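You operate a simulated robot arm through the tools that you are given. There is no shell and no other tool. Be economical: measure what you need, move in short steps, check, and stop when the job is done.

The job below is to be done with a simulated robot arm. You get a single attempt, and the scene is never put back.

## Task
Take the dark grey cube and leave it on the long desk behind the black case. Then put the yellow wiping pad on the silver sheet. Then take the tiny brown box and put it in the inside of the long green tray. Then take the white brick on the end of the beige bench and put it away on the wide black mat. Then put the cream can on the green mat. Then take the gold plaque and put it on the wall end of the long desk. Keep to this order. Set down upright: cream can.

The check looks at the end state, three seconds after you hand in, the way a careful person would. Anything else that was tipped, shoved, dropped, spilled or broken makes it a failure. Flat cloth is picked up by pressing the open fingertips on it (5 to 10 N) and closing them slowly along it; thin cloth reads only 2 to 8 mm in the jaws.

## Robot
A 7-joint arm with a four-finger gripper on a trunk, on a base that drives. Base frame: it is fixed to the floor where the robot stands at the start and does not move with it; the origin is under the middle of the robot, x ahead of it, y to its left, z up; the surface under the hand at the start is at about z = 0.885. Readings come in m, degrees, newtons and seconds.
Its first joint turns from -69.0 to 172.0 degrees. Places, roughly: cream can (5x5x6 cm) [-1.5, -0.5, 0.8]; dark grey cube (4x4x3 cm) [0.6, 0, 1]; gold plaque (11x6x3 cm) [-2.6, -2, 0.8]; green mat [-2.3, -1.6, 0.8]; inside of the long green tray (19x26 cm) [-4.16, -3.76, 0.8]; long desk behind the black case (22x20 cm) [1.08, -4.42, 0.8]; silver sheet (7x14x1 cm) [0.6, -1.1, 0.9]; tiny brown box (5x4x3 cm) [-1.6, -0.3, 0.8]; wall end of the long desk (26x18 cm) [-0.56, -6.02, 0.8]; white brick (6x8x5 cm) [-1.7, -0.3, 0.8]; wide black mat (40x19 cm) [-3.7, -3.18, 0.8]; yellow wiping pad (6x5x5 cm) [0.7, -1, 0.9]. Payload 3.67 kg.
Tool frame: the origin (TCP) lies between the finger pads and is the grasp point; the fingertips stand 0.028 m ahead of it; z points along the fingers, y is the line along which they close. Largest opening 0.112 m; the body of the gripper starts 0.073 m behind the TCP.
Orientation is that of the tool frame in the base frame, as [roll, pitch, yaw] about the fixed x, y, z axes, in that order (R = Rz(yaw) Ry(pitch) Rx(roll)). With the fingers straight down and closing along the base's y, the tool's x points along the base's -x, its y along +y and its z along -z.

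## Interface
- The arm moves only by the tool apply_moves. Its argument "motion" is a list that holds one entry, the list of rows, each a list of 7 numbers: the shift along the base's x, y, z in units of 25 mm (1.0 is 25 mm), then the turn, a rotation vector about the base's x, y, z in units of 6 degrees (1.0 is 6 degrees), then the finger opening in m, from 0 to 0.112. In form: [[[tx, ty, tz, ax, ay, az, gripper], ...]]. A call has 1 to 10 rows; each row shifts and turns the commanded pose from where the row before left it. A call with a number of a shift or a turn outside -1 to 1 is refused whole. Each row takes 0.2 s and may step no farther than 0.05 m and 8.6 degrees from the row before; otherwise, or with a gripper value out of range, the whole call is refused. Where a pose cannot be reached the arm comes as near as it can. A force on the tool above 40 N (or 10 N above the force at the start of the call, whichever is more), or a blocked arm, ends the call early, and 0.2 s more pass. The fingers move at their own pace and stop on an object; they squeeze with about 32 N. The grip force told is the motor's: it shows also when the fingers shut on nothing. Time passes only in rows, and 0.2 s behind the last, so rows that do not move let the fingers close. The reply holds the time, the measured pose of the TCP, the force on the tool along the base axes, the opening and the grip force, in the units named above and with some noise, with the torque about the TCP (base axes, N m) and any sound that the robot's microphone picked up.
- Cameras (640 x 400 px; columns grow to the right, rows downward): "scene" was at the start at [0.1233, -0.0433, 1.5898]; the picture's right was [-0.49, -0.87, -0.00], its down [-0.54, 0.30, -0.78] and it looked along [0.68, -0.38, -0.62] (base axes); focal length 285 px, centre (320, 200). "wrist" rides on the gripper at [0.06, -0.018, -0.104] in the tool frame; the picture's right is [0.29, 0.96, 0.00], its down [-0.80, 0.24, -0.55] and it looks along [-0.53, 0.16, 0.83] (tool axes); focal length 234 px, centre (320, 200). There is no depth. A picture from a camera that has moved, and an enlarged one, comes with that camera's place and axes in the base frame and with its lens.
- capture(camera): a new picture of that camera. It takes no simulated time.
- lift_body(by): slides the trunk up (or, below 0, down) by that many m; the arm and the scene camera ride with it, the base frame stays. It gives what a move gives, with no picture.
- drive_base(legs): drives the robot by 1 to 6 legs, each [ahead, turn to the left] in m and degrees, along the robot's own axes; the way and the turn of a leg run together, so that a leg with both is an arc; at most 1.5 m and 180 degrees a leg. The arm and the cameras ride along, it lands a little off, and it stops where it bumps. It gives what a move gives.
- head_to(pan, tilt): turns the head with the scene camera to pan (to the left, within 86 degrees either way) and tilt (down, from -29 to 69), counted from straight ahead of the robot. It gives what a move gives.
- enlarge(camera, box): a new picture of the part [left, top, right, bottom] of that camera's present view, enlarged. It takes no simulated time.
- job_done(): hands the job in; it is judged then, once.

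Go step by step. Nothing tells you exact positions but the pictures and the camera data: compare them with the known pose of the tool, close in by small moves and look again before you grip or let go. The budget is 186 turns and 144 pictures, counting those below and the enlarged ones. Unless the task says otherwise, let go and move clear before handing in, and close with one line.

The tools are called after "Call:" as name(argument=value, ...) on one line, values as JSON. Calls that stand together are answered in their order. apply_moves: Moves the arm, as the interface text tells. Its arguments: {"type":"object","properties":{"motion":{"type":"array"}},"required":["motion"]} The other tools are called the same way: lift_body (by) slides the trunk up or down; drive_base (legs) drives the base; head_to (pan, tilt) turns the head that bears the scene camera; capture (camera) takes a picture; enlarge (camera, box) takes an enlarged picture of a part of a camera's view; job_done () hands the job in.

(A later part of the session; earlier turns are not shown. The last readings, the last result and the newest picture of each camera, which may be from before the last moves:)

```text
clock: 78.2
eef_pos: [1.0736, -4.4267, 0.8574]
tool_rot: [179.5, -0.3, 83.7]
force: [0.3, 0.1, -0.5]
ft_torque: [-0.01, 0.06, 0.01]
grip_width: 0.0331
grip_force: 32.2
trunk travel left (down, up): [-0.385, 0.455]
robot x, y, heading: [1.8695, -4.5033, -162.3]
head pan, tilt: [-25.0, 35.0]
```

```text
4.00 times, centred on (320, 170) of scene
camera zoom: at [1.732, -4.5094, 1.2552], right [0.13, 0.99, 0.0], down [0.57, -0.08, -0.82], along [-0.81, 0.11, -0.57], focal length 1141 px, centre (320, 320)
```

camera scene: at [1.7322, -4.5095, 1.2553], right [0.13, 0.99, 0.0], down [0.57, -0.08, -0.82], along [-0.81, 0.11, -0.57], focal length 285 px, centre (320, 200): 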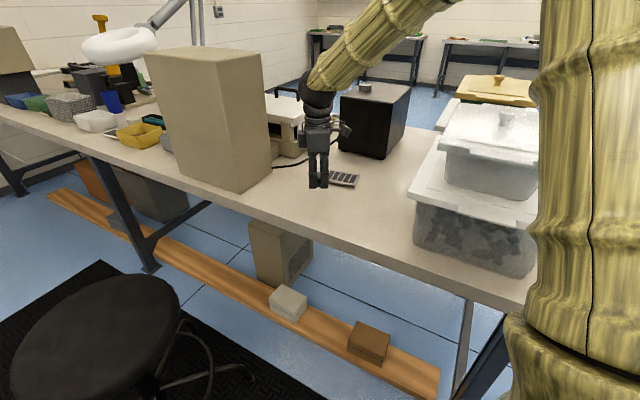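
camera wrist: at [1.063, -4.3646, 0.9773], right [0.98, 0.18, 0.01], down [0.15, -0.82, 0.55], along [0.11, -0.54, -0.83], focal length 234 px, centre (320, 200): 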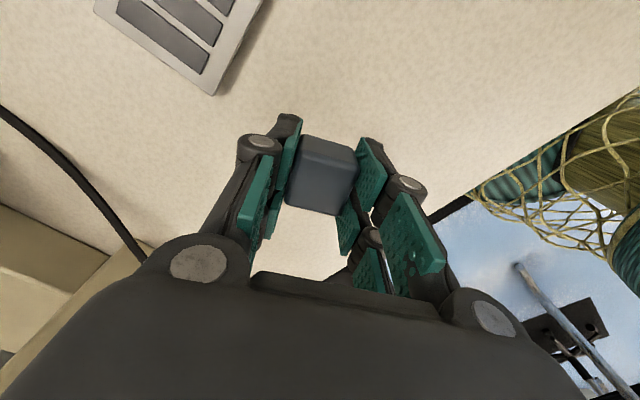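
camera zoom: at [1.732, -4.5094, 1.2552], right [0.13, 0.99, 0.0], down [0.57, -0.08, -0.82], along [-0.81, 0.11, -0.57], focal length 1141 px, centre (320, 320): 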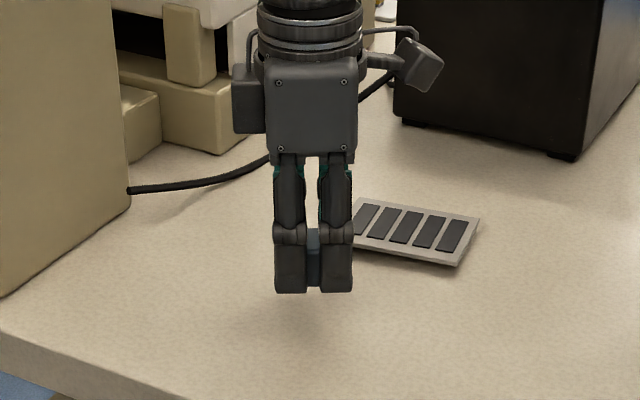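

Still hovering a few centimetres. I continue down.

Call:
apply_moves(motion=[[[0, 0, -0.2, 0, 0, 0, 0.02], [0, 0, -0.2, 0, 0, 0, 0.02], [0, 0, -0.2, 0, 0, 0, 0.02], [0, 0, -0.2, 0, 0, 0, 0.02], [0, 0, 0, 0, 0, 0, 0.02]]])

Call:
enlarge(camera="scene", box=[240, 120, 400, 220])

```text
clock: 79.4
eef_pos: [1.0738, -4.4266, 0.8374]
tool_rot: [179.5, -0.3, 83.8]
force: [-0.7, 0.1, -0.2]
ft_torque: [-0.01, 0.04, 0.0]
grip_width: 0.0331
grip_force: 31.6
trunk travel left (down, up): [-0.385, 0.455]
robot x, y, heading: [1.8653, -4.5061, -162.6]
head pan, tilt: [-25.0, 35.0]
```

```text
4.00 times, centred on (320, 170) of scene
camera zoom: at [1.732, -4.5094, 1.2552], right [0.13, 0.99, 0.0], down [0.57, -0.08, -0.82], along [-0.81, 0.11, -0.57], focal length 1141 px, centre (320, 320)
```

zoom: 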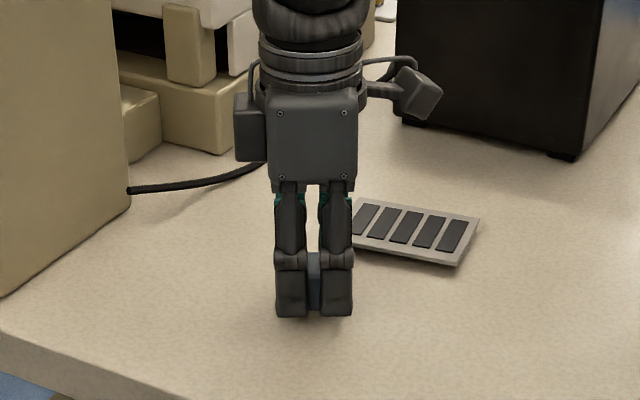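

Nearly down; I continue in 4 mm steps.

Call:
apply_moves(motion=[[[0, 0, -0.16, 0, 0, 0, 0.02], [0, 0, -0.16, 0, 0, 0, 0.02], [0, 0, 0, 0, 0, 0, 0.02]]])

Call:
apply_moves(motion=[[[0, 0, -0.12, 0, 0, 0, 0.02], [0, 0, 0, 0, 0, 0, 0.02]]])

```text
clock: 80.2
eef_pos: [1.0745, -4.4263, 0.8298]
tool_rot: [179.5, -0.4, 83.9]
force: [-0.5, -1.1, 1.1]
ft_torque: [-0.03, 0.03, 0.0]
grip_width: 0.0329
grip_force: 32.4
trunk travel left (down, up): [-0.385, 0.455]
robot x, y, heading: [1.8694, -4.5073, -162.5]
head pan, tilt: [-25.0, 35.0]
```

```text
clock: 80.8
eef_pos: [1.0738, -4.4274, 0.8298]
tool_rot: [179.7, -0.3, 83.8]
force: [-3.9, 3.4, 24.8]
ft_torque: [0.09, 0.12, -0.02]
grip_width: 0.0335
grip_force: 32.1
trunk travel left (down, up): [-0.385, 0.455]
robot x, y, heading: [1.8702, -4.5066, -162.5]
head pan, tilt: [-25.0, 35.0]
```

Contact at TCP 0.830 with 25 N. I ease up 2 mm and open the fingers gently.

Call:
apply_moves(motion=[[[0, 0, 0.08, 0, 0, 0, 0.02], [0, 0, 0, 0, 0, 0, 0.04], [0, 0, 0, 0, 0, 0, 0.055], [0, 0, 0, 0, 0, 0, 0.065], [0, 0, 0, 0, 0, 0, 0.065]]])

Call:
capture(camera="wrist")

```text
clock: 82.0
eef_pos: [1.0744, -4.4268, 0.8281]
tool_rot: [179.5, -0.4, 83.8]
force: [1.3, 0.4, -0.1]
ft_torque: [0.02, 0.01, -0.01]
grip_width: 0.065
grip_force: 0.0
trunk travel left (down, up): [-0.385, 0.455]
robot x, y, heading: [1.8702, -4.5048, -162.3]
head pan, tilt: [-25.0, 35.0]
```

```text
105 pictures are left
camera wrist: at [1.0629, -4.3653, 0.933], right [0.98, 0.18, 0.01], down [0.15, -0.82, 0.55], along [0.11, -0.54, -0.83], focal length 234 px, centre (320, 200)
```

wrist: 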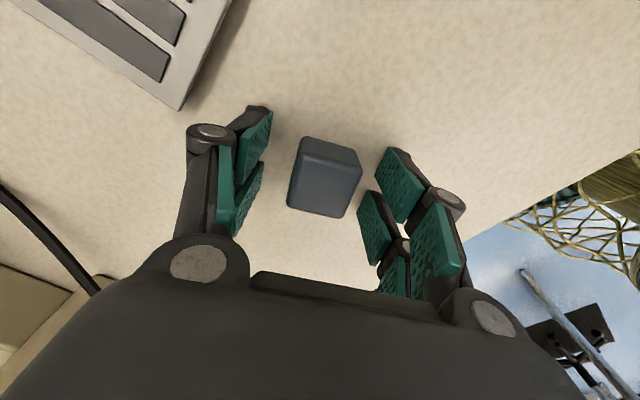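

The cube stands free on the desk behind the black case. I rise with the trunk, retract the arm, then back out.

Call:
lift_body(by=0.44)

Call:
capture(camera="scene")

Call:
apply_moves(motion=[[[1, -0.2, 0, 0, 0, 0, 0.08], [1, -0.2, 0, 0, 0, 0, 0.08], [1, -0.2, 0, 0, 0, 0, 0.08], [1, -0.2, 0, 0, 0, 0, 0.08], [1, -0.2, 0, 0, 0, 0, 0.08], [1, -0.2, 0, 0, 0, 0, 0.08], [1, -0.2, 0, 0, 0, 0, 0.08], [1, -0.2, 0, 0, 0, 0, 0.08], [1, -0.2, 0, 0, 0, 0, 0.08], [1, -0.2, 0, 0, 0, 0, 0.08]]])

Call:
drive_base(legs=[[0, 60], [-1.06, 0], [0, -132]])

Call:
head_to(pan=0, tilt=25)

Call:
capture(camera="scene")

```text
refused: 0.44 is not a number from -0.4 to 0.4
```

```text
104 pictures are left
camera scene: at [1.7321, -4.5094, 1.2552], right [0.13, 0.99, 0.0], down [0.57, -0.08, -0.82], along [-0.81, 0.11, -0.57], focal length 285 px, centre (320, 200)
```

scene: 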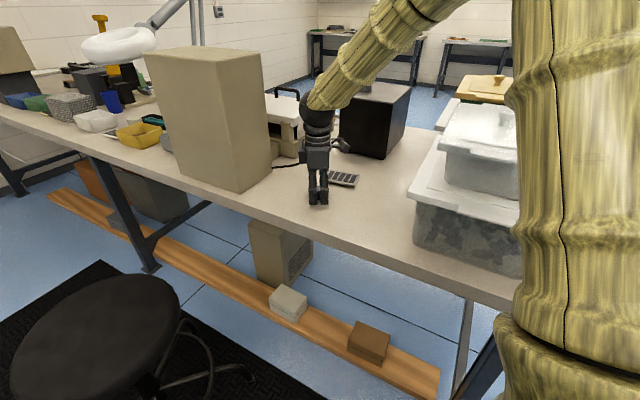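

```text
clock: 84.2
eef_pos: [1.3274, -4.4751, 0.8285]
tool_rot: [179.6, -0.5, 83.8]
force: [-0.1, -0.6, 0.2]
ft_torque: [-0.02, -0.02, 0.02]
grip_width: 0.08
grip_force: 0.0
trunk travel left (down, up): [-0.385, 0.455]
robot x, y, heading: [1.8675, -4.5059, -162.5]
head pan, tilt: [-25.0, 35.0]
```

```text
clock: 97.8
eef_pos: [1.9461, -2.9575, 0.8283]
tool_rot: [179.5, -0.4, 11.6]
force: [-0.6, -0.3, -0.5]
ft_torque: [0.0, -0.01, 0.03]
grip_width: 0.0801
grip_force: 0.1
trunk travel left (down, up): [-0.385, 0.455]
robot x, y, heading: [2.0848, -3.4837, 125.2]
head pan, tilt: [-25.0, 35.0]
```

```text
clock: 98.7
eef_pos: [1.947, -2.9566, 0.8291]
tool_rot: [179.5, -0.4, 11.5]
force: [-1.4, 0.2, 0.1]
ft_torque: [0.0, -0.03, -0.02]
grip_width: 0.0803
grip_force: 0.1
trunk travel left (down, up): [-0.385, 0.455]
robot x, y, heading: [2.083, -3.4855, 125.1]
head pan, tilt: [0.0, 25.0]
```

```text
103 pictures are left
camera scene: at [2.0002, -3.3685, 1.271], right [0.82, 0.58, 0.0], down [0.24, -0.35, -0.91], along [-0.52, 0.74, -0.42], focal length 285 px, centre (320, 200)
```

scene: 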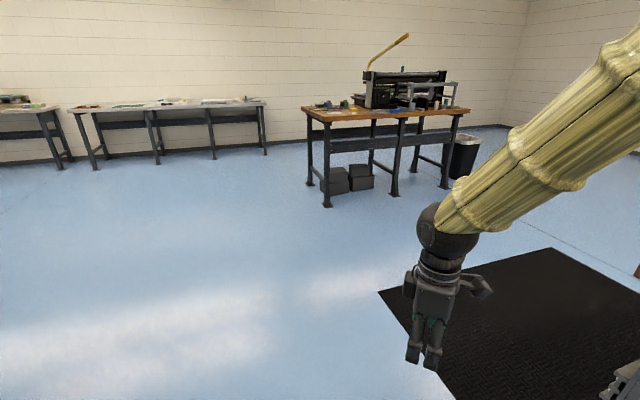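

My mistake: the trunk lift was refused and the arm moved sideways at desk height, so it may have dragged the cube. I raise now and go back to look before anything else.

Call:
lift_body(by=0.4)

Call:
capture(camera="wrist")

```text
clock: 102.5
eef_pos: [1.9478, -2.9572, 1.23]
tool_rot: [179.5, -0.4, 11.5]
force: [0.3, -0.7, 0.4]
ft_torque: [-0.01, -0.01, 0.0]
grip_width: 0.08
grip_force: 0.1
trunk travel left (down, up): [-0.785, 0.055]
robot x, y, heading: [2.0816, -3.4849, 125.1]
head pan, tilt: [0.0, 25.0]
```

```text
102 pictures are left
camera wrist: at [2.002, -2.9271, 1.3341], right [0.47, -0.88, 0.01], down [-0.74, -0.39, 0.55], along [-0.48, -0.27, -0.83], focal length 234 px, centre (320, 200)
```

wrist: 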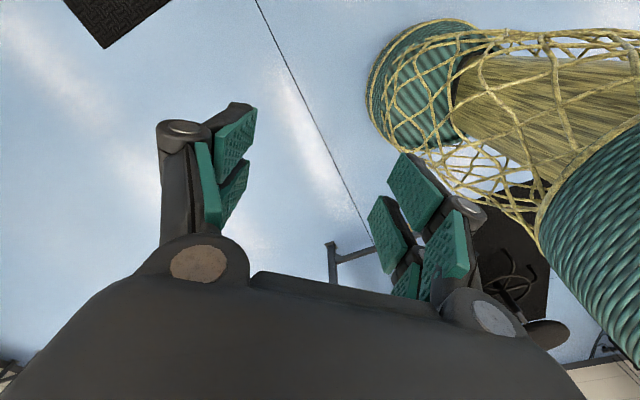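

I turn back toward the rear side of the desk and look.

Call:
drive_base(legs=[[0, 115]])

Call:
head_to(pan=-10, tilt=30)

Call:
capture(camera="scene")

```text
clock: 107.7
eef_pos: [1.6675, -3.8355, 1.2287]
tool_rot: [179.6, -0.4, 127.2]
force: [0.7, 0.1, 0.4]
ft_torque: [-0.02, -0.02, 0.0]
grip_width: 0.0801
grip_force: 0.0
trunk travel left (down, up): [-0.785, 0.055]
robot x, y, heading: [2.0842, -3.4825, -118.9]
head pan, tilt: [0.0, 25.0]
```

```text
clock: 108.5
eef_pos: [1.6674, -3.8356, 1.2289]
tool_rot: [179.5, -0.3, 127.0]
force: [-0.7, -0.2, 0.0]
ft_torque: [0.01, -0.01, -0.04]
grip_width: 0.0799
grip_force: 0.0
trunk travel left (down, up): [-0.785, 0.055]
robot x, y, heading: [2.0846, -3.4816, -119.1]
head pan, tilt: [-10.0, 30.0]
```

```text
101 pictures are left
camera scene: at [1.9997, -3.5987, 1.6631], right [-0.78, 0.63, 0.0], down [0.32, 0.39, -0.87], along [-0.55, -0.67, -0.5], focal length 285 px, centre (320, 200)
```

scene: 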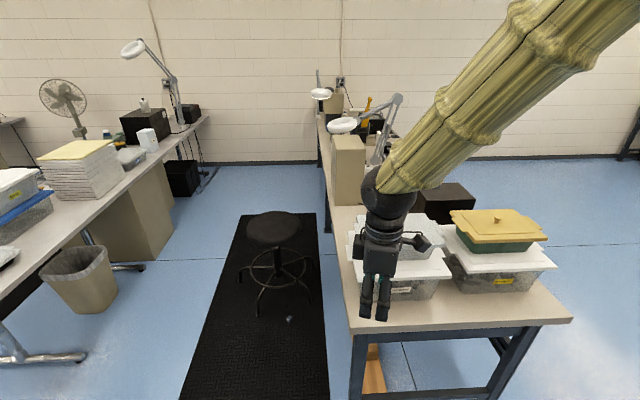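

Something small lies on the black floor mat near (289,319). I enlarge it.

Call:
enlarge(camera="scene", box=[240, 270, 368, 350])

Call:
enlarge(camera="scene", box=[300, 160, 460, 260])

```text
5.00 times, centred on (304, 310) of scene
camera zoom: at [1.9997, -3.5987, 1.6631], right [-0.78, 0.63, 0.0], down [0.32, 0.39, -0.87], along [-0.55, -0.67, -0.5], focal length 1426 px, centre (400, -350)
```

zoom: 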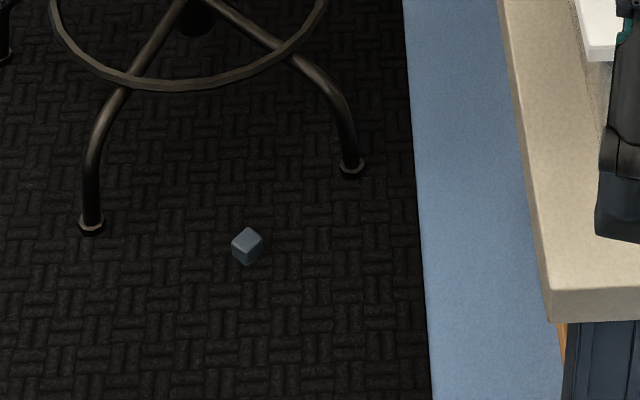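

```text
4.00 times, centred on (380, 210) of scene
camera zoom: at [1.9997, -3.5987, 1.6631], right [-0.78, 0.63, 0.0], down [0.32, 0.39, -0.87], along [-0.55, -0.67, -0.5], focal length 1141 px, centre (80, 160)
```

zoom: 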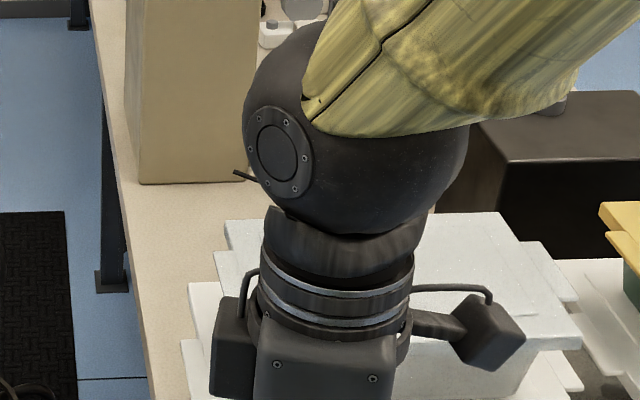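

The cube fell onto the floor mat at about (1.36,-4.70), next to the stool. I'll drive back to my earlier spot beside it and pick it up again.

Call:
drive_base(legs=[[0, 16], [1.06, 0], [0, -48]])

Call:
head_to(pan=0, tilt=55)

Call:
capture(camera="scene")

Call:
capture(camera="wrist")

```text
clock: 117.1
eef_pos: [1.291, -4.6026, 1.2281]
tool_rot: [179.5, -0.4, 94.4]
force: [0.3, -0.1, -1.1]
ft_torque: [0.01, -0.04, 0.0]
grip_width: 0.0802
grip_force: 0.1
trunk travel left (down, up): [-0.785, 0.055]
robot x, y, heading: [1.8322, -4.533, -152.0]
head pan, tilt: [-10.0, 30.0]
```

```text
clock: 118.0
eef_pos: [1.291, -4.6027, 1.2301]
tool_rot: [179.5, -0.4, 94.5]
force: [0.4, 0.9, 0.5]
ft_torque: [0.0, 0.0, -0.02]
grip_width: 0.0801
grip_force: 0.1
trunk travel left (down, up): [-0.785, 0.055]
robot x, y, heading: [1.8349, -4.5302, -151.9]
head pan, tilt: [0.0, 55.0]
```

```text
98 pictures are left
camera scene: at [1.721, -4.5898, 1.6271], right [-0.47, 0.88, 0.0], down [0.72, 0.39, -0.57], along [-0.51, -0.27, -0.82], focal length 285 px, centre (320, 200)
```

scene: 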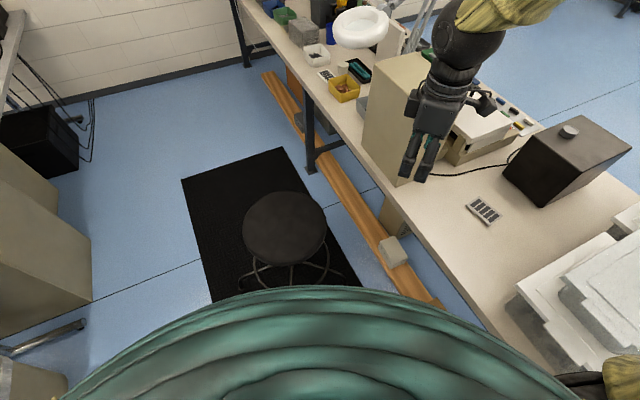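

```text
97 pictures are left
camera wrist: at [1.2689, -4.5449, 1.3342], right [0.93, 0.36, 0.01], down [0.3, -0.78, 0.55], along [0.21, -0.51, -0.83], focal length 234 px, centre (320, 200)
```

wrist: 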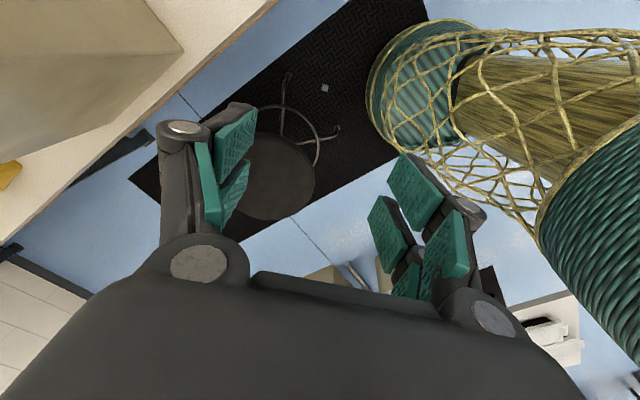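

The cube is at about (1.37,-4.70), a bit close to my base. I back up 0.15 m, then bring the hand over it.

Call:
drive_base(legs=[[-0.15, 0]])

Call:
apply_moves(motion=[[[-0.2, -0.8, 0, 0, 0, 0, 0.1], [-0.3, -0.8, 0, 0, 0, 0, 0.1], [-0.3, -0.8, 0, 0, 0, 0, 0.1], [-0.3, -0.8, 0, 0, 0, 0, 0.1], [-0.3, -0.8, 0, 0, 0, 0, 0.1], [-0.3, -0.8, 0, 0, 0, 0, 0.1], [-0.3, -0.8, 0, 0, 0, 0, 0.1], [-0.2, -0.8, 0, 0, 0, 0, 0.1]]])

Call:
capture(camera="wrist")

Call:
capture(camera="scene")

```text
clock: 119.3
eef_pos: [1.4245, -4.5303, 1.23]
tool_rot: [179.6, -0.3, 94.3]
force: [0.6, 0.0, 0.2]
ft_torque: [-0.03, 0.01, 0.03]
grip_width: 0.0801
grip_force: 0.0
trunk travel left (down, up): [-0.785, 0.055]
robot x, y, heading: [1.9614, -4.4605, -152.2]
head pan, tilt: [0.0, 55.0]
```

```text
clock: 121.2
eef_pos: [1.3679, -4.6923, 1.2284]
tool_rot: [179.5, -0.4, 94.4]
force: [0.2, 0.0, -0.4]
ft_torque: [0.0, 0.02, 0.0]
grip_width: 0.0998
grip_force: 0.1
trunk travel left (down, up): [-0.785, 0.055]
robot x, y, heading: [1.9598, -4.4618, -152.3]
head pan, tilt: [0.0, 55.0]
```

```text
96 pictures are left
camera wrist: at [1.3454, -4.6351, 1.334], right [0.93, 0.36, 0.01], down [0.29, -0.78, 0.55], along [0.21, -0.51, -0.83], focal length 234 px, centre (320, 200)
```

wrist: 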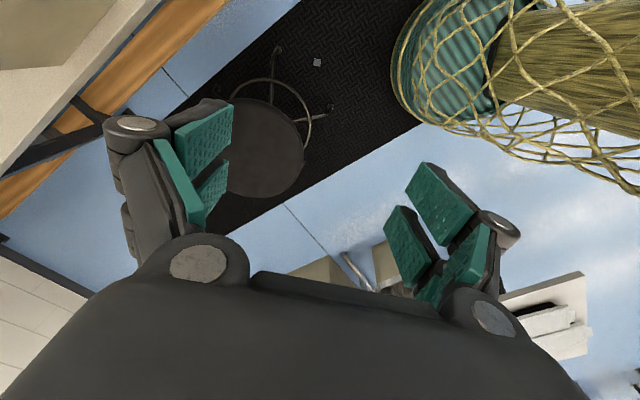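

```text
95 pictures are left
camera scene: at [1.8528, -4.5204, 1.6269], right [-0.47, 0.88, 0.0], down [0.72, 0.39, -0.57], along [-0.51, -0.27, -0.82], focal length 285 px, centre (320, 200)
```

scene: 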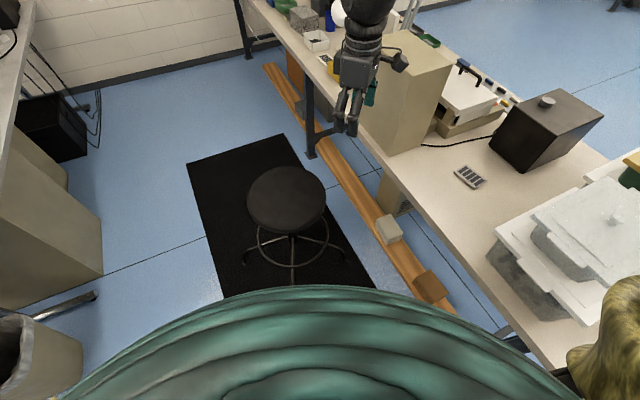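

The hand is above the cube. I lower the trunk in two stages, watching.

Call:
lift_body(by=-0.4)

Call:
capture(camera="wrist")

Call:
capture(camera="scene")

```text
clock: 125.0
eef_pos: [1.369, -4.6924, 0.829]
tool_rot: [179.4, -0.4, 94.3]
force: [-0.4, 0.4, -0.4]
ft_torque: [0.0, 0.02, -0.01]
grip_width: 0.0999
grip_force: 0.0
trunk travel left (down, up): [-0.385, 0.455]
robot x, y, heading: [1.9622, -4.4619, -152.0]
head pan, tilt: [0.0, 55.0]
```

```text
94 pictures are left
camera wrist: at [1.3461, -4.6339, 0.9343], right [0.93, 0.36, 0.01], down [0.29, -0.78, 0.55], along [0.21, -0.51, -0.83], focal length 234 px, centre (320, 200)
```

wrist: 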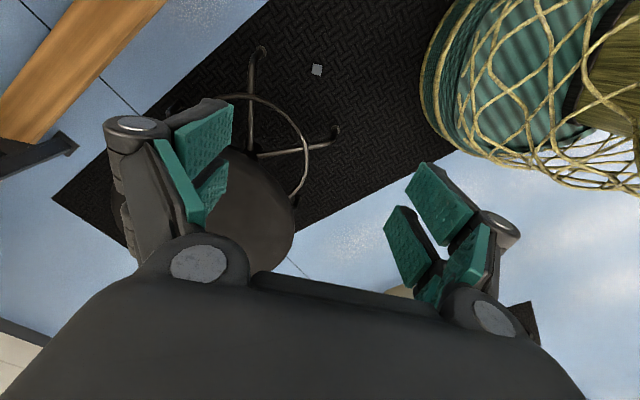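

```text
93 pictures are left
camera scene: at [1.8535, -4.5191, 1.2271], right [-0.47, 0.88, 0.0], down [0.72, 0.38, -0.57], along [-0.51, -0.27, -0.82], focal length 285 px, centre (320, 200)
```

scene: 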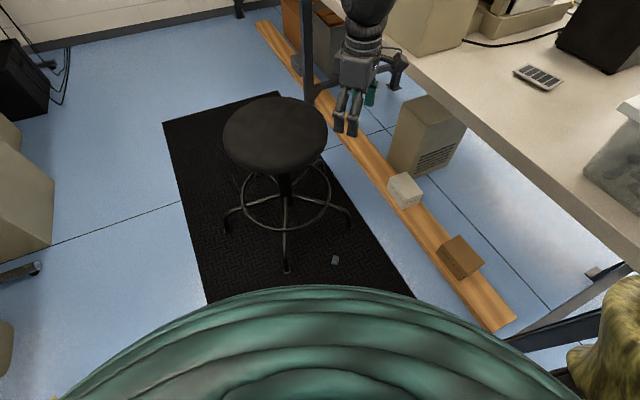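

I check the cube's orientation.

Call:
enlarge(camera="wrist", box=[285, 50, 349, 90])

Call:
lift_body(by=-0.38)

Call:
capture(camera="wrist")

Call:
capture(camera="scene")

```text
10.00 times, centred on (317, 70) of wrist
camera zoom: at [1.3461, -4.6339, 0.9343], right [0.93, 0.36, 0.01], down [0.29, -0.78, 0.55], along [0.21, -0.51, -0.83], focal length 2342 px, centre (350, 1500)
```

zoom: 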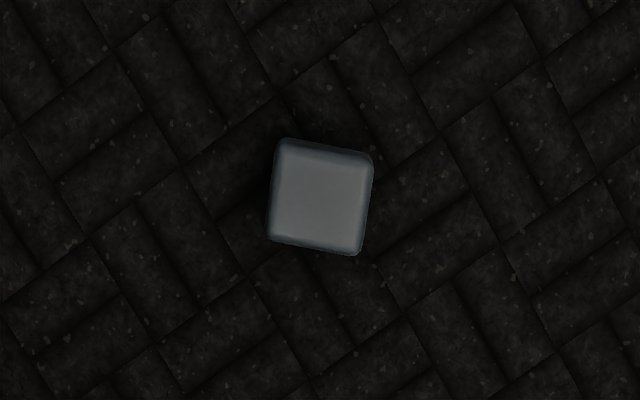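

```text
clock: 128.7
eef_pos: [1.3689, -4.6915, 0.4504]
tool_rot: [179.4, -0.4, 94.3]
force: [-1.3, -0.1, 0.0]
ft_torque: [0.0, 0.02, 0.04]
grip_width: 0.1001
grip_force: 0.0
trunk travel left (down, up): [-0.005, 0.835]
robot x, y, heading: [1.9638, -4.4636, -152.0]
head pan, tilt: [0.0, 55.0]
```

```text
91 pictures are left
camera wrist: at [1.3462, -4.634, 0.5543], right [0.93, 0.36, 0.01], down [0.29, -0.78, 0.55], along [0.21, -0.51, -0.83], focal length 234 px, centre (320, 200)
```

wrist: 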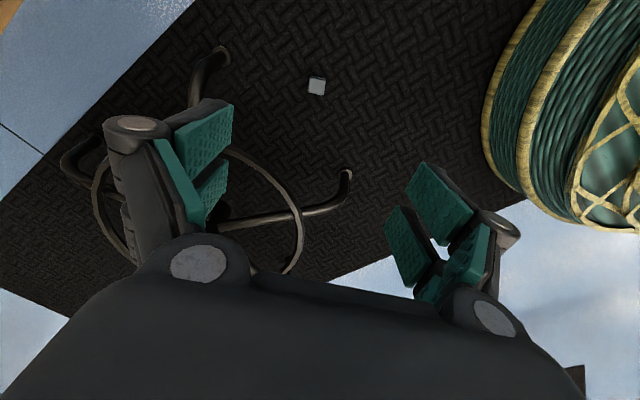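

```text
90 pictures are left
camera scene: at [1.8535, -4.5192, 0.8471], right [-0.47, 0.88, 0.0], down [0.72, 0.38, -0.57], along [-0.51, -0.27, -0.82], focal length 285 px, centre (320, 200)
```

scene: 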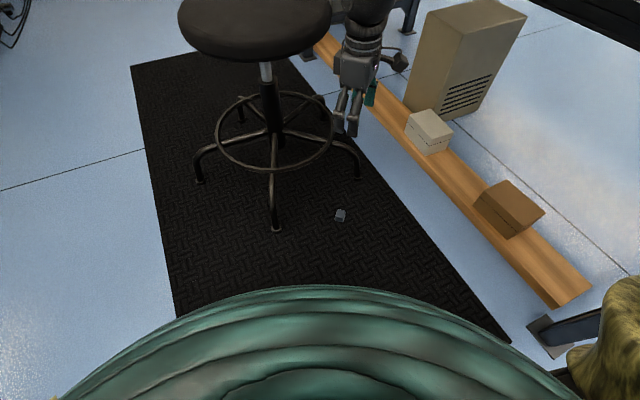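

The cube is flat, turned so its sides run at 12°. I adjust yaw by 8° and descend with the arm toward the floor.

Call:
apply_moves(motion=[[[0.15, -0.3, -0.8, 0, 0, 0.65, 0.075], [0, 0, -1, 0, 0, 0.65, 0.075], [0, 0, -1, 0, 0, 0, 0.075], [0, 0, -1, 0, 0, 0, 0.075], [0, 0, -1, 0, 0, 0, 0.075], [0, 0, -1, 0, 0, 0, 0.075], [0, 0, -1, 0, 0, 0, 0.075], [0, 0, -1, 0, 0, 0, 0.075], [0, 0, 0, 0, 0, 0, 0.075]]])

Call:
capture(camera="wrist")

Call:
capture(camera="scene")

```text
clock: 130.7
eef_pos: [1.3737, -4.7009, 0.2538]
tool_rot: [179.5, -0.3, 102.1]
force: [0.2, -0.4, 0.9]
ft_torque: [0.02, -0.02, -0.02]
grip_width: 0.075
grip_force: 0.1
trunk travel left (down, up): [-0.005, 0.835]
robot x, y, heading: [1.963, -4.4637, -152.1]
head pan, tilt: [0.0, 55.0]
```

```text
89 pictures are left
camera wrist: at [1.3434, -4.6462, 0.3588], right [0.88, 0.48, 0.01], down [0.4, -0.73, 0.55], along [0.27, -0.48, -0.83], focal length 234 px, centre (320, 200)
```

wrist: 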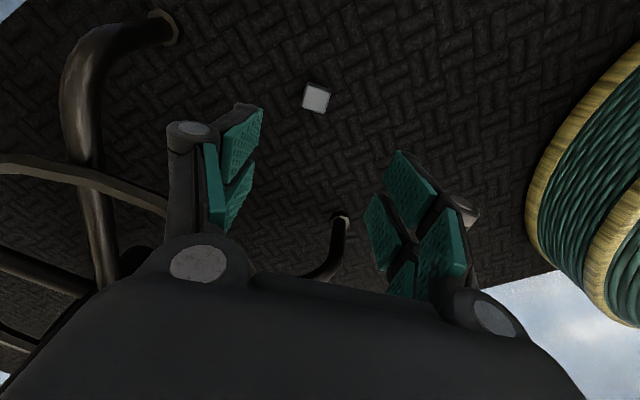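

```text
88 pictures are left
camera scene: at [1.8535, -4.5192, 0.847], right [-0.47, 0.88, 0.0], down [0.72, 0.38, -0.57], along [-0.51, -0.27, -0.82], focal length 285 px, centre (320, 200)
```

scene: 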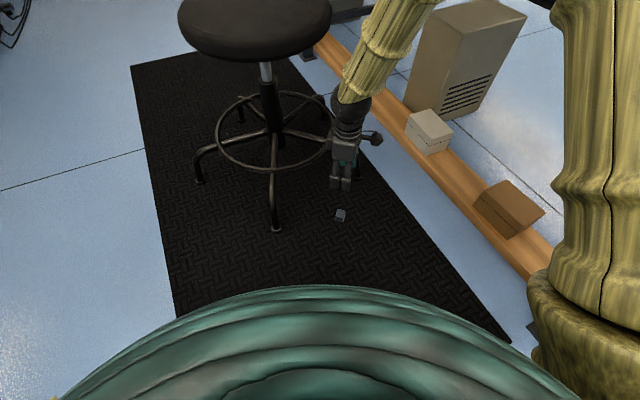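

Clear of the stool's legs. I descend further to about z 0.10.

Call:
apply_moves(motion=[[[-0.1, 0.1, -1, 0, 0, 0, 0.075], [0, 0, -1, 0, 0, 0, 0.075], [0, 0, -1, 0, 0, 0, 0.075], [0, 0, -1, 0, 0, 0, 0.075], [0, 0, -1, 0, 0, 0, 0.075], [0, 0, -1, 0, 0, 0, 0.07], [0, 0, 0, 0, 0, 0, 0.07]]])

Call:
capture(camera="wrist")

Call:
enlarge(camera="scene", box=[240, 130, 400, 230])

```text
clock: 132.2
eef_pos: [1.3701, -4.6986, 0.1043]
tool_rot: [179.5, -0.4, 102.1]
force: [0.0, -0.8, 0.0]
ft_torque: [0.0, 0.03, -0.03]
grip_width: 0.0699
grip_force: 0.1
trunk travel left (down, up): [-0.005, 0.835]
robot x, y, heading: [1.9628, -4.4565, -151.8]
head pan, tilt: [0.0, 55.0]
```

```text
87 pictures are left
camera wrist: at [1.3404, -4.6441, 0.2091], right [0.88, 0.48, 0.01], down [0.4, -0.73, 0.55], along [0.27, -0.48, -0.83], focal length 234 px, centre (320, 200)
```

wrist: 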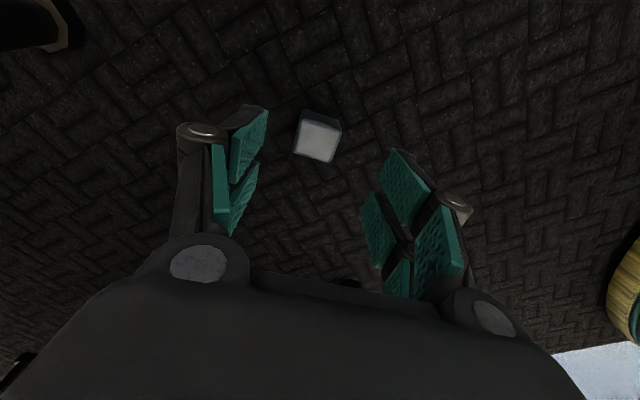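

```text
4.00 times, centred on (320, 180) of scene
camera zoom: at [1.8535, -4.5192, 0.847], right [-0.47, 0.88, 0.0], down [0.72, 0.38, -0.57], along [-0.51, -0.27, -0.82], focal length 1141 px, centre (320, 280)
```

zoom: 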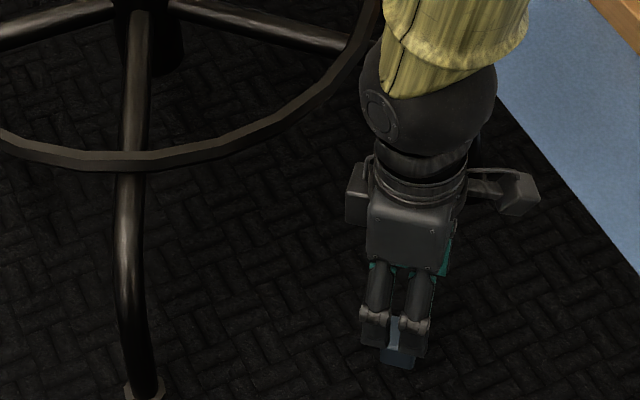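

Centred. I descend the last 4 cm carefully and then close.

Call:
apply_moves(motion=[[[-0.1, 0.15, -0.6, 0, 0, 0, 0.07], [0, 0, -0.6, 0, 0, 0, 0.065], [0, 0, -0.3, 0, 0, 0, 0.065], [0, 0, 0, 0, 0, 0, 0.065]]])

Call:
capture(camera="wrist")

```text
clock: 133.2
eef_pos: [1.368, -4.6932, 0.0668]
tool_rot: [179.4, -0.4, 102.1]
force: [-0.9, 0.0, 0.2]
ft_torque: [-0.02, 0.0, -0.02]
grip_width: 0.0649
grip_force: 0.1
trunk travel left (down, up): [-0.005, 0.835]
robot x, y, heading: [1.9635, -4.4597, -152.1]
head pan, tilt: [0.0, 55.0]
```

```text
85 pictures are left
camera wrist: at [1.3372, -4.6392, 0.1715], right [0.88, 0.48, 0.01], down [0.4, -0.73, 0.55], along [0.27, -0.48, -0.83], focal length 234 px, centre (320, 200)
```

wrist: 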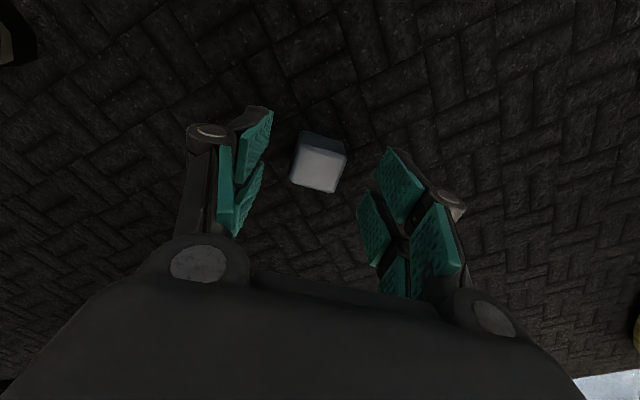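

A little lower yet: 8 mm, then close.

Call:
apply_moves(motion=[[[0, 0, -0.32, 0, 0, 0, 0.06], [0, 0, 0, 0, 0, 0, 0.055], [0, 0, 0, 0, 0, 0, 0.045], [0, 0, 0, 0, 0, 0, 0.035], [0, 0, 0, 0, 0, 0, 0.02], [0, 0, 0, 0, 0, 0, 0.02]]])

Call:
capture(camera="wrist")

```text
clock: 134.7
eef_pos: [1.3664, -4.695, 0.0582]
tool_rot: [179.4, -0.4, 102.2]
force: [-0.6, 0.4, 0.5]
ft_torque: [0.0, -0.07, 0.0]
grip_width: 0.0335
grip_force: 32.7
trunk travel left (down, up): [-0.005, 0.835]
robot x, y, heading: [1.9594, -4.4596, -152.2]
head pan, tilt: [0.0, 55.0]
```

```text
84 pictures are left
camera wrist: at [1.337, -4.6401, 0.1636], right [0.88, 0.48, 0.01], down [0.4, -0.73, 0.55], along [0.27, -0.48, -0.83], focal length 234 px, centre (320, 200)
```

wrist: 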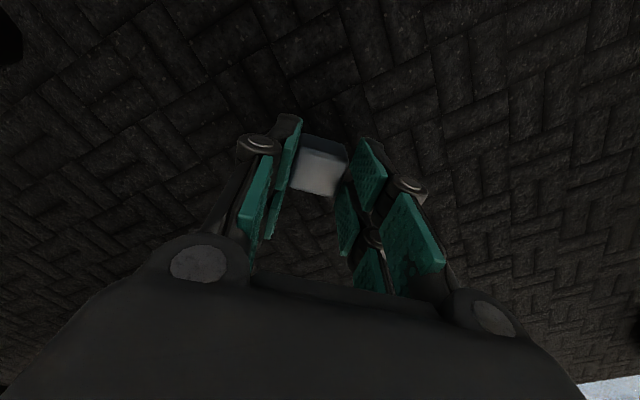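

Gripped again at 33 mm. I lift with the arm to where I started, then the trunk.

Call:
apply_moves(motion=[[[0, 0, 0.5, 0, 0, 0, 0.02], [0, 0, 1, 0, 0, 0, 0.02], [0, 0, 1, 0, 0, 0, 0.02], [0, 0, 1, 0, 0, 0, 0.02], [0, 0, 1, 0, 0, 0, 0.02], [0, 0, 1, 0, 0, 0, 0.02], [0, 0, 1, 0, 0, 0, 0.02], [0, 0, 1, 0, 0, 0, 0.02], [0, 0, 1, 0, 0, 0, 0.02], [0, 0, 1, 0, 0, 0, 0.02]]])

Call:
apply_moves(motion=[[[0, 0, 1, 0, 0, 0, 0.02], [0, 0, 1, 0, 0, 0, 0.02], [0, 0, 1, 0, 0, 0, 0.02], [0, 0, 1, 0, 0, 0, 0.02], [0, 0, 1, 0, 0, 0, 0.02], [0, 0, 1, 0, 0, 0, 0.02]]])

Call:
lift_body(by=0.4)

Call:
lift_body(by=0.4)

Call:
head_to(pan=-25, tilt=40)

Call:
capture(camera="scene")

```text
clock: 136.8
eef_pos: [1.3662, -4.693, 0.2959]
tool_rot: [179.5, -0.4, 102.1]
force: [-0.3, -0.6, -1.5]
ft_torque: [0.02, -0.02, 0.04]
grip_width: 0.0333
grip_force: 31.4
trunk travel left (down, up): [-0.005, 0.835]
robot x, y, heading: [1.9639, -4.4617, -152.0]
head pan, tilt: [0.0, 55.0]
```

```text
clock: 138.2
eef_pos: [1.3662, -4.6934, 0.4462]
tool_rot: [179.6, -0.4, 102.0]
force: [-0.2, -0.6, -1.1]
ft_torque: [-0.01, 0.0, -0.03]
grip_width: 0.0331
grip_force: 32.0
trunk travel left (down, up): [-0.005, 0.835]
robot x, y, heading: [1.9607, -4.4598, -152.1]
head pan, tilt: [0.0, 55.0]
```

```text
clock: 142.1
eef_pos: [1.3657, -4.6922, 0.8461]
tool_rot: [179.5, -0.4, 102.1]
force: [0.8, 0.1, 0.1]
ft_torque: [0.04, 0.0, 0.0]
grip_width: 0.0332
grip_force: 32.0
trunk travel left (down, up): [-0.405, 0.435]
robot x, y, heading: [1.9657, -4.4632, -152.0]
head pan, tilt: [0.0, 55.0]
```

```text
clock: 145.9
eef_pos: [1.3664, -4.6916, 1.2455]
tool_rot: [179.5, -0.3, 102.1]
force: [0.0, -0.3, -0.5]
ft_torque: [0.02, 0.04, 0.02]
grip_width: 0.0333
grip_force: 31.9
trunk travel left (down, up): [-0.805, 0.035]
robot x, y, heading: [1.9638, -4.4618, -151.9]
head pan, tilt: [0.0, 55.0]
```

```text
clock: 146.8
eef_pos: [1.3659, -4.6922, 1.2472]
tool_rot: [179.4, -0.4, 102.0]
force: [-0.1, -0.2, -0.3]
ft_torque: [0.01, 0.04, 0.0]
grip_width: 0.0334
grip_force: 31.4
trunk travel left (down, up): [-0.805, 0.035]
robot x, y, heading: [1.9606, -4.4605, -151.6]
head pan, tilt: [-25.0, 40.0]
```

```text
83 pictures are left
camera scene: at [1.8321, -4.4898, 1.6676], right [-0.05, 1.0, 0.0], down [0.64, 0.03, -0.77], along [-0.76, -0.04, -0.64], focal length 285 px, centre (320, 200)
```

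scene: 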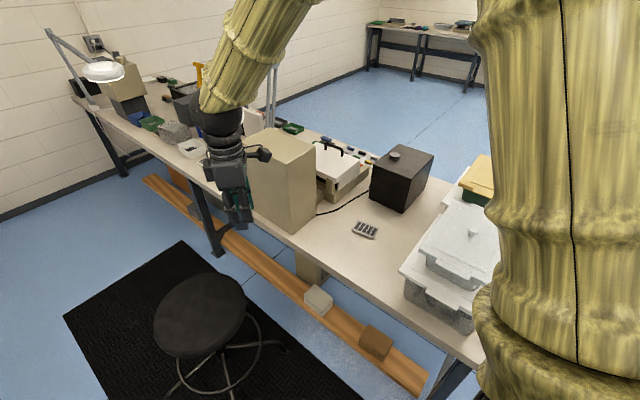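

I carry the cube back over the free patch at (1.075,-4.427), slightly raised for clearing the beige box.

Call:
apply_moves(motion=[[[0, 0.5, 1, 0, 0, 0, 0.02], [0, 0.9, 1, 0, 0, 0, 0.02], [-1, 0.9, 0, 0, 0, 0, 0.02], [-1, 0.9, 0, 0, 0, 0, 0.02], [-1, 0.9, 0, 0, 0, 0, 0.02], [-1, 0.9, 0, 0, 0, 0, 0.02], [-1, 0.9, 0, 0, 0, 0, 0.02], [-1, 0.9, 0, 0, 0, 0, 0.02], [-1, 0.9, 0, 0, 0, 0, 0.02], [-1, 0.9, 0, 0, 0, 0, 0.02]]])

Call:
apply_moves(motion=[[[-1, 0.9, 0, 0, 0, 0, 0.02], [-1, 0.9, 0, 0, 0, 0, 0.02], [-1, 0.1, 0, 0, 0, 0, 0.02], [-0.6, 0.1, 0, 0, 0, 0, 0.02], [0, 0, 0, 0, 0, 0, 0.02]]])

```text
clock: 149.0
eef_pos: [1.1638, -4.4754, 1.2944]
tool_rot: [179.3, -0.2, 102.2]
force: [-0.7, 0.3, -0.2]
ft_torque: [-0.02, -0.01, 0.0]
grip_width: 0.0335
grip_force: 32.1
trunk travel left (down, up): [-0.805, 0.035]
robot x, y, heading: [1.9645, -4.4602, -151.8]
head pan, tilt: [-25.0, 40.0]
```

```text
clock: 150.2
eef_pos: [1.0766, -4.4274, 1.2957]
tool_rot: [179.4, -0.4, 102.0]
force: [0.3, 0.7, 0.0]
ft_torque: [-0.01, -0.02, 0.0]
grip_width: 0.0335
grip_force: 31.7
trunk travel left (down, up): [-0.805, 0.035]
robot x, y, heading: [1.967, -4.4639, -152.3]
head pan, tilt: [-25.0, 40.0]
```

I lower the trunk 0.4 m to z 0.896 and then check.

Call:
lift_body(by=-0.4)

Call:
capture(camera="wrist")

```text
clock: 154.0
eef_pos: [1.0761, -4.4256, 0.8949]
tool_rot: [179.6, -0.3, 102.1]
force: [0.5, 0.8, -0.3]
ft_torque: [0.0, 0.01, -0.02]
grip_width: 0.0334
grip_force: 32.3
trunk travel left (down, up): [-0.405, 0.435]
robot x, y, heading: [1.962, -4.4601, -152.1]
head pan, tilt: [-25.0, 40.0]
```

```text
82 pictures are left
camera wrist: at [1.046, -4.3729, 1.0008], right [0.88, 0.48, 0.01], down [0.4, -0.73, 0.55], along [0.27, -0.48, -0.83], focal length 234 px, centre (320, 200)
```

wrist: 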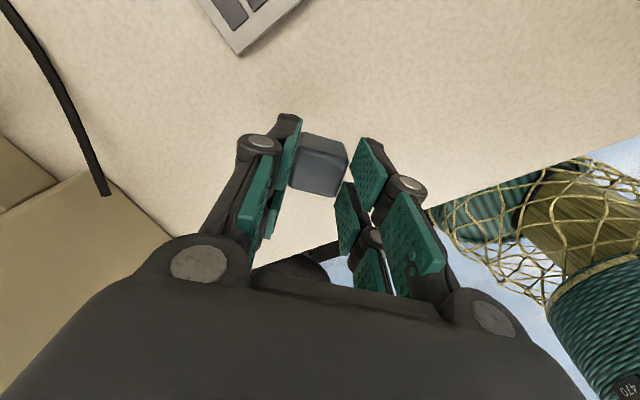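

Good placement. I lower until contact.

Call:
apply_moves(motion=[[[0, 0, -0.8, 0, 0, 0, 0.02], [0, 0, -0.6, 0, 0, 0, 0.02], [0, 0, -0.4, 0, 0, 0, 0.02], [0, 0, -0.2, 0, 0, 0, 0.02], [0, 0, 0, 0, 0, 0, 0.02]]])

Call:
apply_moves(motion=[[[0, 0, -0.16, 0, 0, 0, 0.02], [0, 0, 0, 0, 0, 0, 0.02]]])

```text
clock: 155.2
eef_pos: [1.0754, -4.4268, 0.8476]
tool_rot: [179.8, -0.4, 102.1]
force: [-3.3, -0.9, 24.8]
ft_torque: [-0.09, 0.13, 0.0]
grip_width: 0.0335
grip_force: 31.8
trunk travel left (down, up): [-0.405, 0.435]
robot x, y, heading: [1.9652, -4.4628, -152.2]
head pan, tilt: [-25.0, 40.0]
```

```text
clock: 155.8
eef_pos: [1.0767, -4.4269, 0.8428]
tool_rot: [179.6, -0.4, 102.0]
force: [-2.7, -0.5, 22.3]
ft_torque: [-0.12, 0.08, -0.03]
grip_width: 0.0333
grip_force: 31.8
trunk travel left (down, up): [-0.405, 0.435]
robot x, y, heading: [1.9622, -4.4621, -152.0]
head pan, tilt: [-25.0, 40.0]
```

The cube is on the desk (22 N). I open the fingers.

Call:
apply_moves(motion=[[[0, 0, 0.04, 0, 0, 0, 0.03], [0, 0, 0, 0, 0, 0, 0.045], [0, 0, 0, 0, 0, 0, 0.06], [0, 0, 0, 0, 0, 0, 0.07], [0, 0, 0, 0, 0, 0, 0.07]]])

Call:
capture(camera="wrist")

```text
clock: 157.0
eef_pos: [1.0768, -4.4268, 0.8423]
tool_rot: [179.5, -0.3, 102.1]
force: [-0.8, 0.1, 0.2]
ft_torque: [-0.04, 0.01, -0.03]
grip_width: 0.0699
grip_force: 0.0
trunk travel left (down, up): [-0.405, 0.435]
robot x, y, heading: [1.9603, -4.4638, -152.3]
head pan, tilt: [-25.0, 40.0]
```

```text
81 pictures are left
camera wrist: at [1.0455, -4.3729, 0.9474], right [0.88, 0.48, 0.01], down [0.4, -0.73, 0.55], along [0.27, -0.48, -0.83], focal length 234 px, centre (320, 200)
```

wrist: 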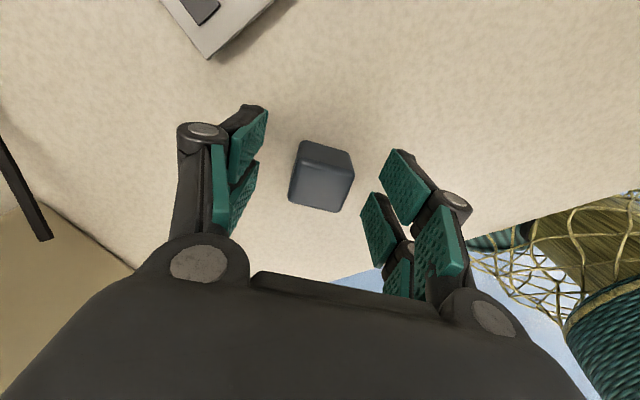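

Released cleanly. I raise the trunk straight up only, and check the result before moving sideways.

Call:
lift_body(by=0.4)

Call:
capture(camera="wrist")

```text
clock: 160.9
eef_pos: [1.0756, -4.4268, 1.2421]
tool_rot: [179.5, -0.5, 102.2]
force: [-1.3, 0.1, -0.3]
ft_torque: [0.0, 0.01, 0.0]
grip_width: 0.0702
grip_force: 0.0
trunk travel left (down, up): [-0.805, 0.035]
robot x, y, heading: [1.9649, -4.4606, -152.2]
head pan, tilt: [-25.0, 40.0]
```

```text
80 pictures are left
camera wrist: at [1.0452, -4.3729, 1.3475], right [0.88, 0.48, 0.01], down [0.4, -0.73, 0.55], along [0.27, -0.48, -0.83], focal length 234 px, centre (320, 200)
```

wrist: 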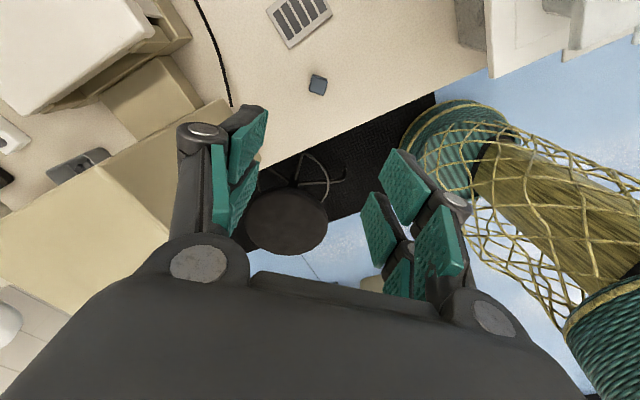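

The cube rests upright on the desk. I retract the arm toward me, then back out and head for the first bench's right end.

Call:
apply_moves(motion=[[[1, -0.3, 0, 0, 0, 0, 0.08], [1, -0.3, 0, 0, 0, 0, 0.08], [1, -0.3, 0, 0, 0, 0, 0.08], [1, -0.3, 0, 0, 0, 0, 0.08], [1, -0.3, 0, 0, 0, 0, 0.08], [1, -0.3, 0, 0, 0, 0, 0.08], [1, -0.3, 0, 0, 0, 0, 0.08], [1, -0.3, 0, 0, 0, 0, 0.08], [1, -0.3, 0, 0, 0, 0, 0.08], [1, -0.3, 0, 0, 0, 0, 0.08]]])

Call:
drive_base(legs=[[0, 49], [-1.06, 0], [0, -128], [1.2, 0]])

Call:
head_to(pan=-10, tilt=25)

Call:
capture(camera="scene")

```text
clock: 163.1
eef_pos: [1.3258, -4.5005, 1.2436]
tool_rot: [179.6, -0.5, 102.1]
force: [-0.2, 0.5, -0.1]
ft_torque: [0.05, 0.0, 0.01]
grip_width: 0.0798
grip_force: 0.1
trunk travel left (down, up): [-0.805, 0.035]
robot x, y, heading: [1.9591, -4.4607, -152.2]
head pan, tilt: [-25.0, 40.0]
```

```text
clock: 181.8
eef_pos: [1.2758, -1.8741, 1.2434]
tool_rot: [179.5, -0.4, 23.6]
force: [0.0, -0.9, -0.2]
ft_torque: [-0.02, -0.02, -0.04]
grip_width: 0.0803
grip_force: 0.1
trunk travel left (down, up): [-0.805, 0.035]
robot x, y, heading: [1.438, -2.4898, 129.3]
head pan, tilt: [-25.0, 40.0]
```

```text
clock: 182.6
eef_pos: [1.276, -1.8742, 1.2426]
tool_rot: [179.5, -0.4, 23.5]
force: [-0.3, 0.8, -0.1]
ft_torque: [0.02, -0.05, 0.02]
grip_width: 0.0801
grip_force: 0.0
trunk travel left (down, up): [-0.805, 0.035]
robot x, y, heading: [1.4367, -2.4905, 129.3]
head pan, tilt: [-10.0, 25.0]
```

```text
79 pictures are left
camera scene: at [1.3618, -2.373, 1.691], right [0.87, 0.49, 0.0], down [0.21, -0.37, -0.91], along [-0.44, 0.79, -0.42], focal length 285 px, centre (320, 200)
```

scene: 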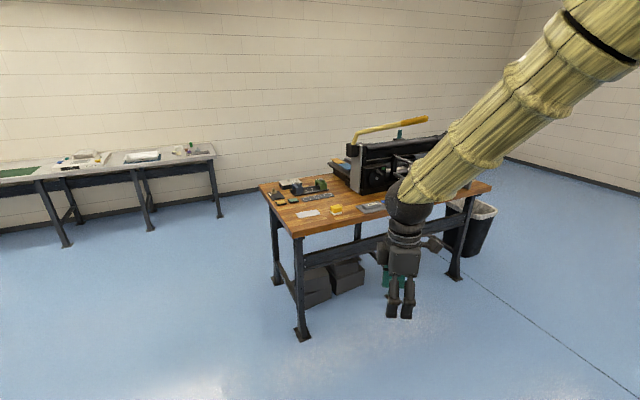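

The bench end shows a yellow pad, a white card and a grey plate. I enlarge to tell which is the silver sheet.

Call:
enlarge(camera="scene", box=[250, 160, 410, 260])

```text
4.00 times, centred on (330, 210) of scene
camera zoom: at [1.3618, -2.373, 1.691], right [0.87, 0.49, 0.0], down [0.21, -0.37, -0.91], along [-0.44, 0.79, -0.42], focal length 1141 px, centre (280, 160)
```

zoom: 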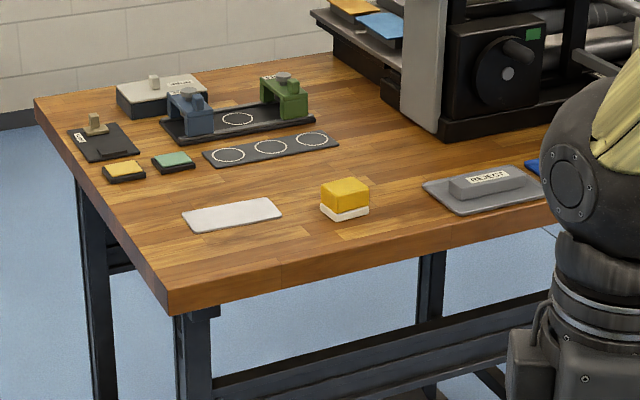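

The silver sheet is the pale plate at about (0.56,-1.08), the yellow pad at (0.70,-0.98). I drive up to the bench's rear corner.

Call:
drive_base(legs=[[0, -6], [0.92, 0]])

Call:
head_to(pan=0, tilt=45)

Call:
capture(camera="scene")

Call:
capture(camera="wrist")

```text
clock: 188.0
eef_pos: [0.8375, -1.0806, 1.2427]
tool_rot: [179.5, -0.4, 17.1]
force: [-0.2, 0.1, 0.3]
ft_torque: [0.01, 0.02, -0.01]
grip_width: 0.0799
grip_force: 0.1
trunk travel left (down, up): [-0.805, 0.035]
robot x, y, heading: [0.9369, -1.7137, 122.9]
head pan, tilt: [-10.0, 25.0]
```

```text
clock: 188.8
eef_pos: [0.8376, -1.0801, 1.2436]
tool_rot: [179.5, -0.5, 17.0]
force: [0.3, -0.4, 0.3]
ft_torque: [0.0, 0.01, -0.02]
grip_width: 0.0799
grip_force: 0.1
trunk travel left (down, up): [-0.805, 0.035]
robot x, y, heading: [0.932, -1.7145, 122.9]
head pan, tilt: [0.0, 45.0]
```

```text
77 pictures are left
camera scene: at [0.8593, -1.6028, 1.6605], right [0.84, 0.54, 0.0], down [0.38, -0.59, -0.71], along [-0.38, 0.59, -0.71], focal length 285 px, centre (320, 200)
```

scene: 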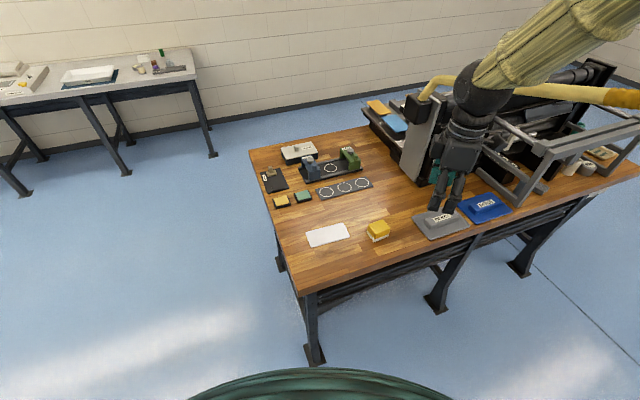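

```text
76 pictures are left
camera wrist: at [0.8894, -1.0453, 1.3479], right [0.56, -0.83, 0.01], down [-0.7, -0.46, 0.55], along [-0.45, -0.31, -0.83], focal length 234 px, centre (320, 200)
```

wrist: 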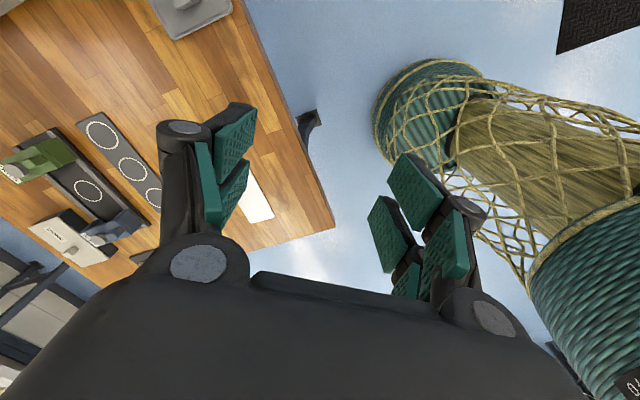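

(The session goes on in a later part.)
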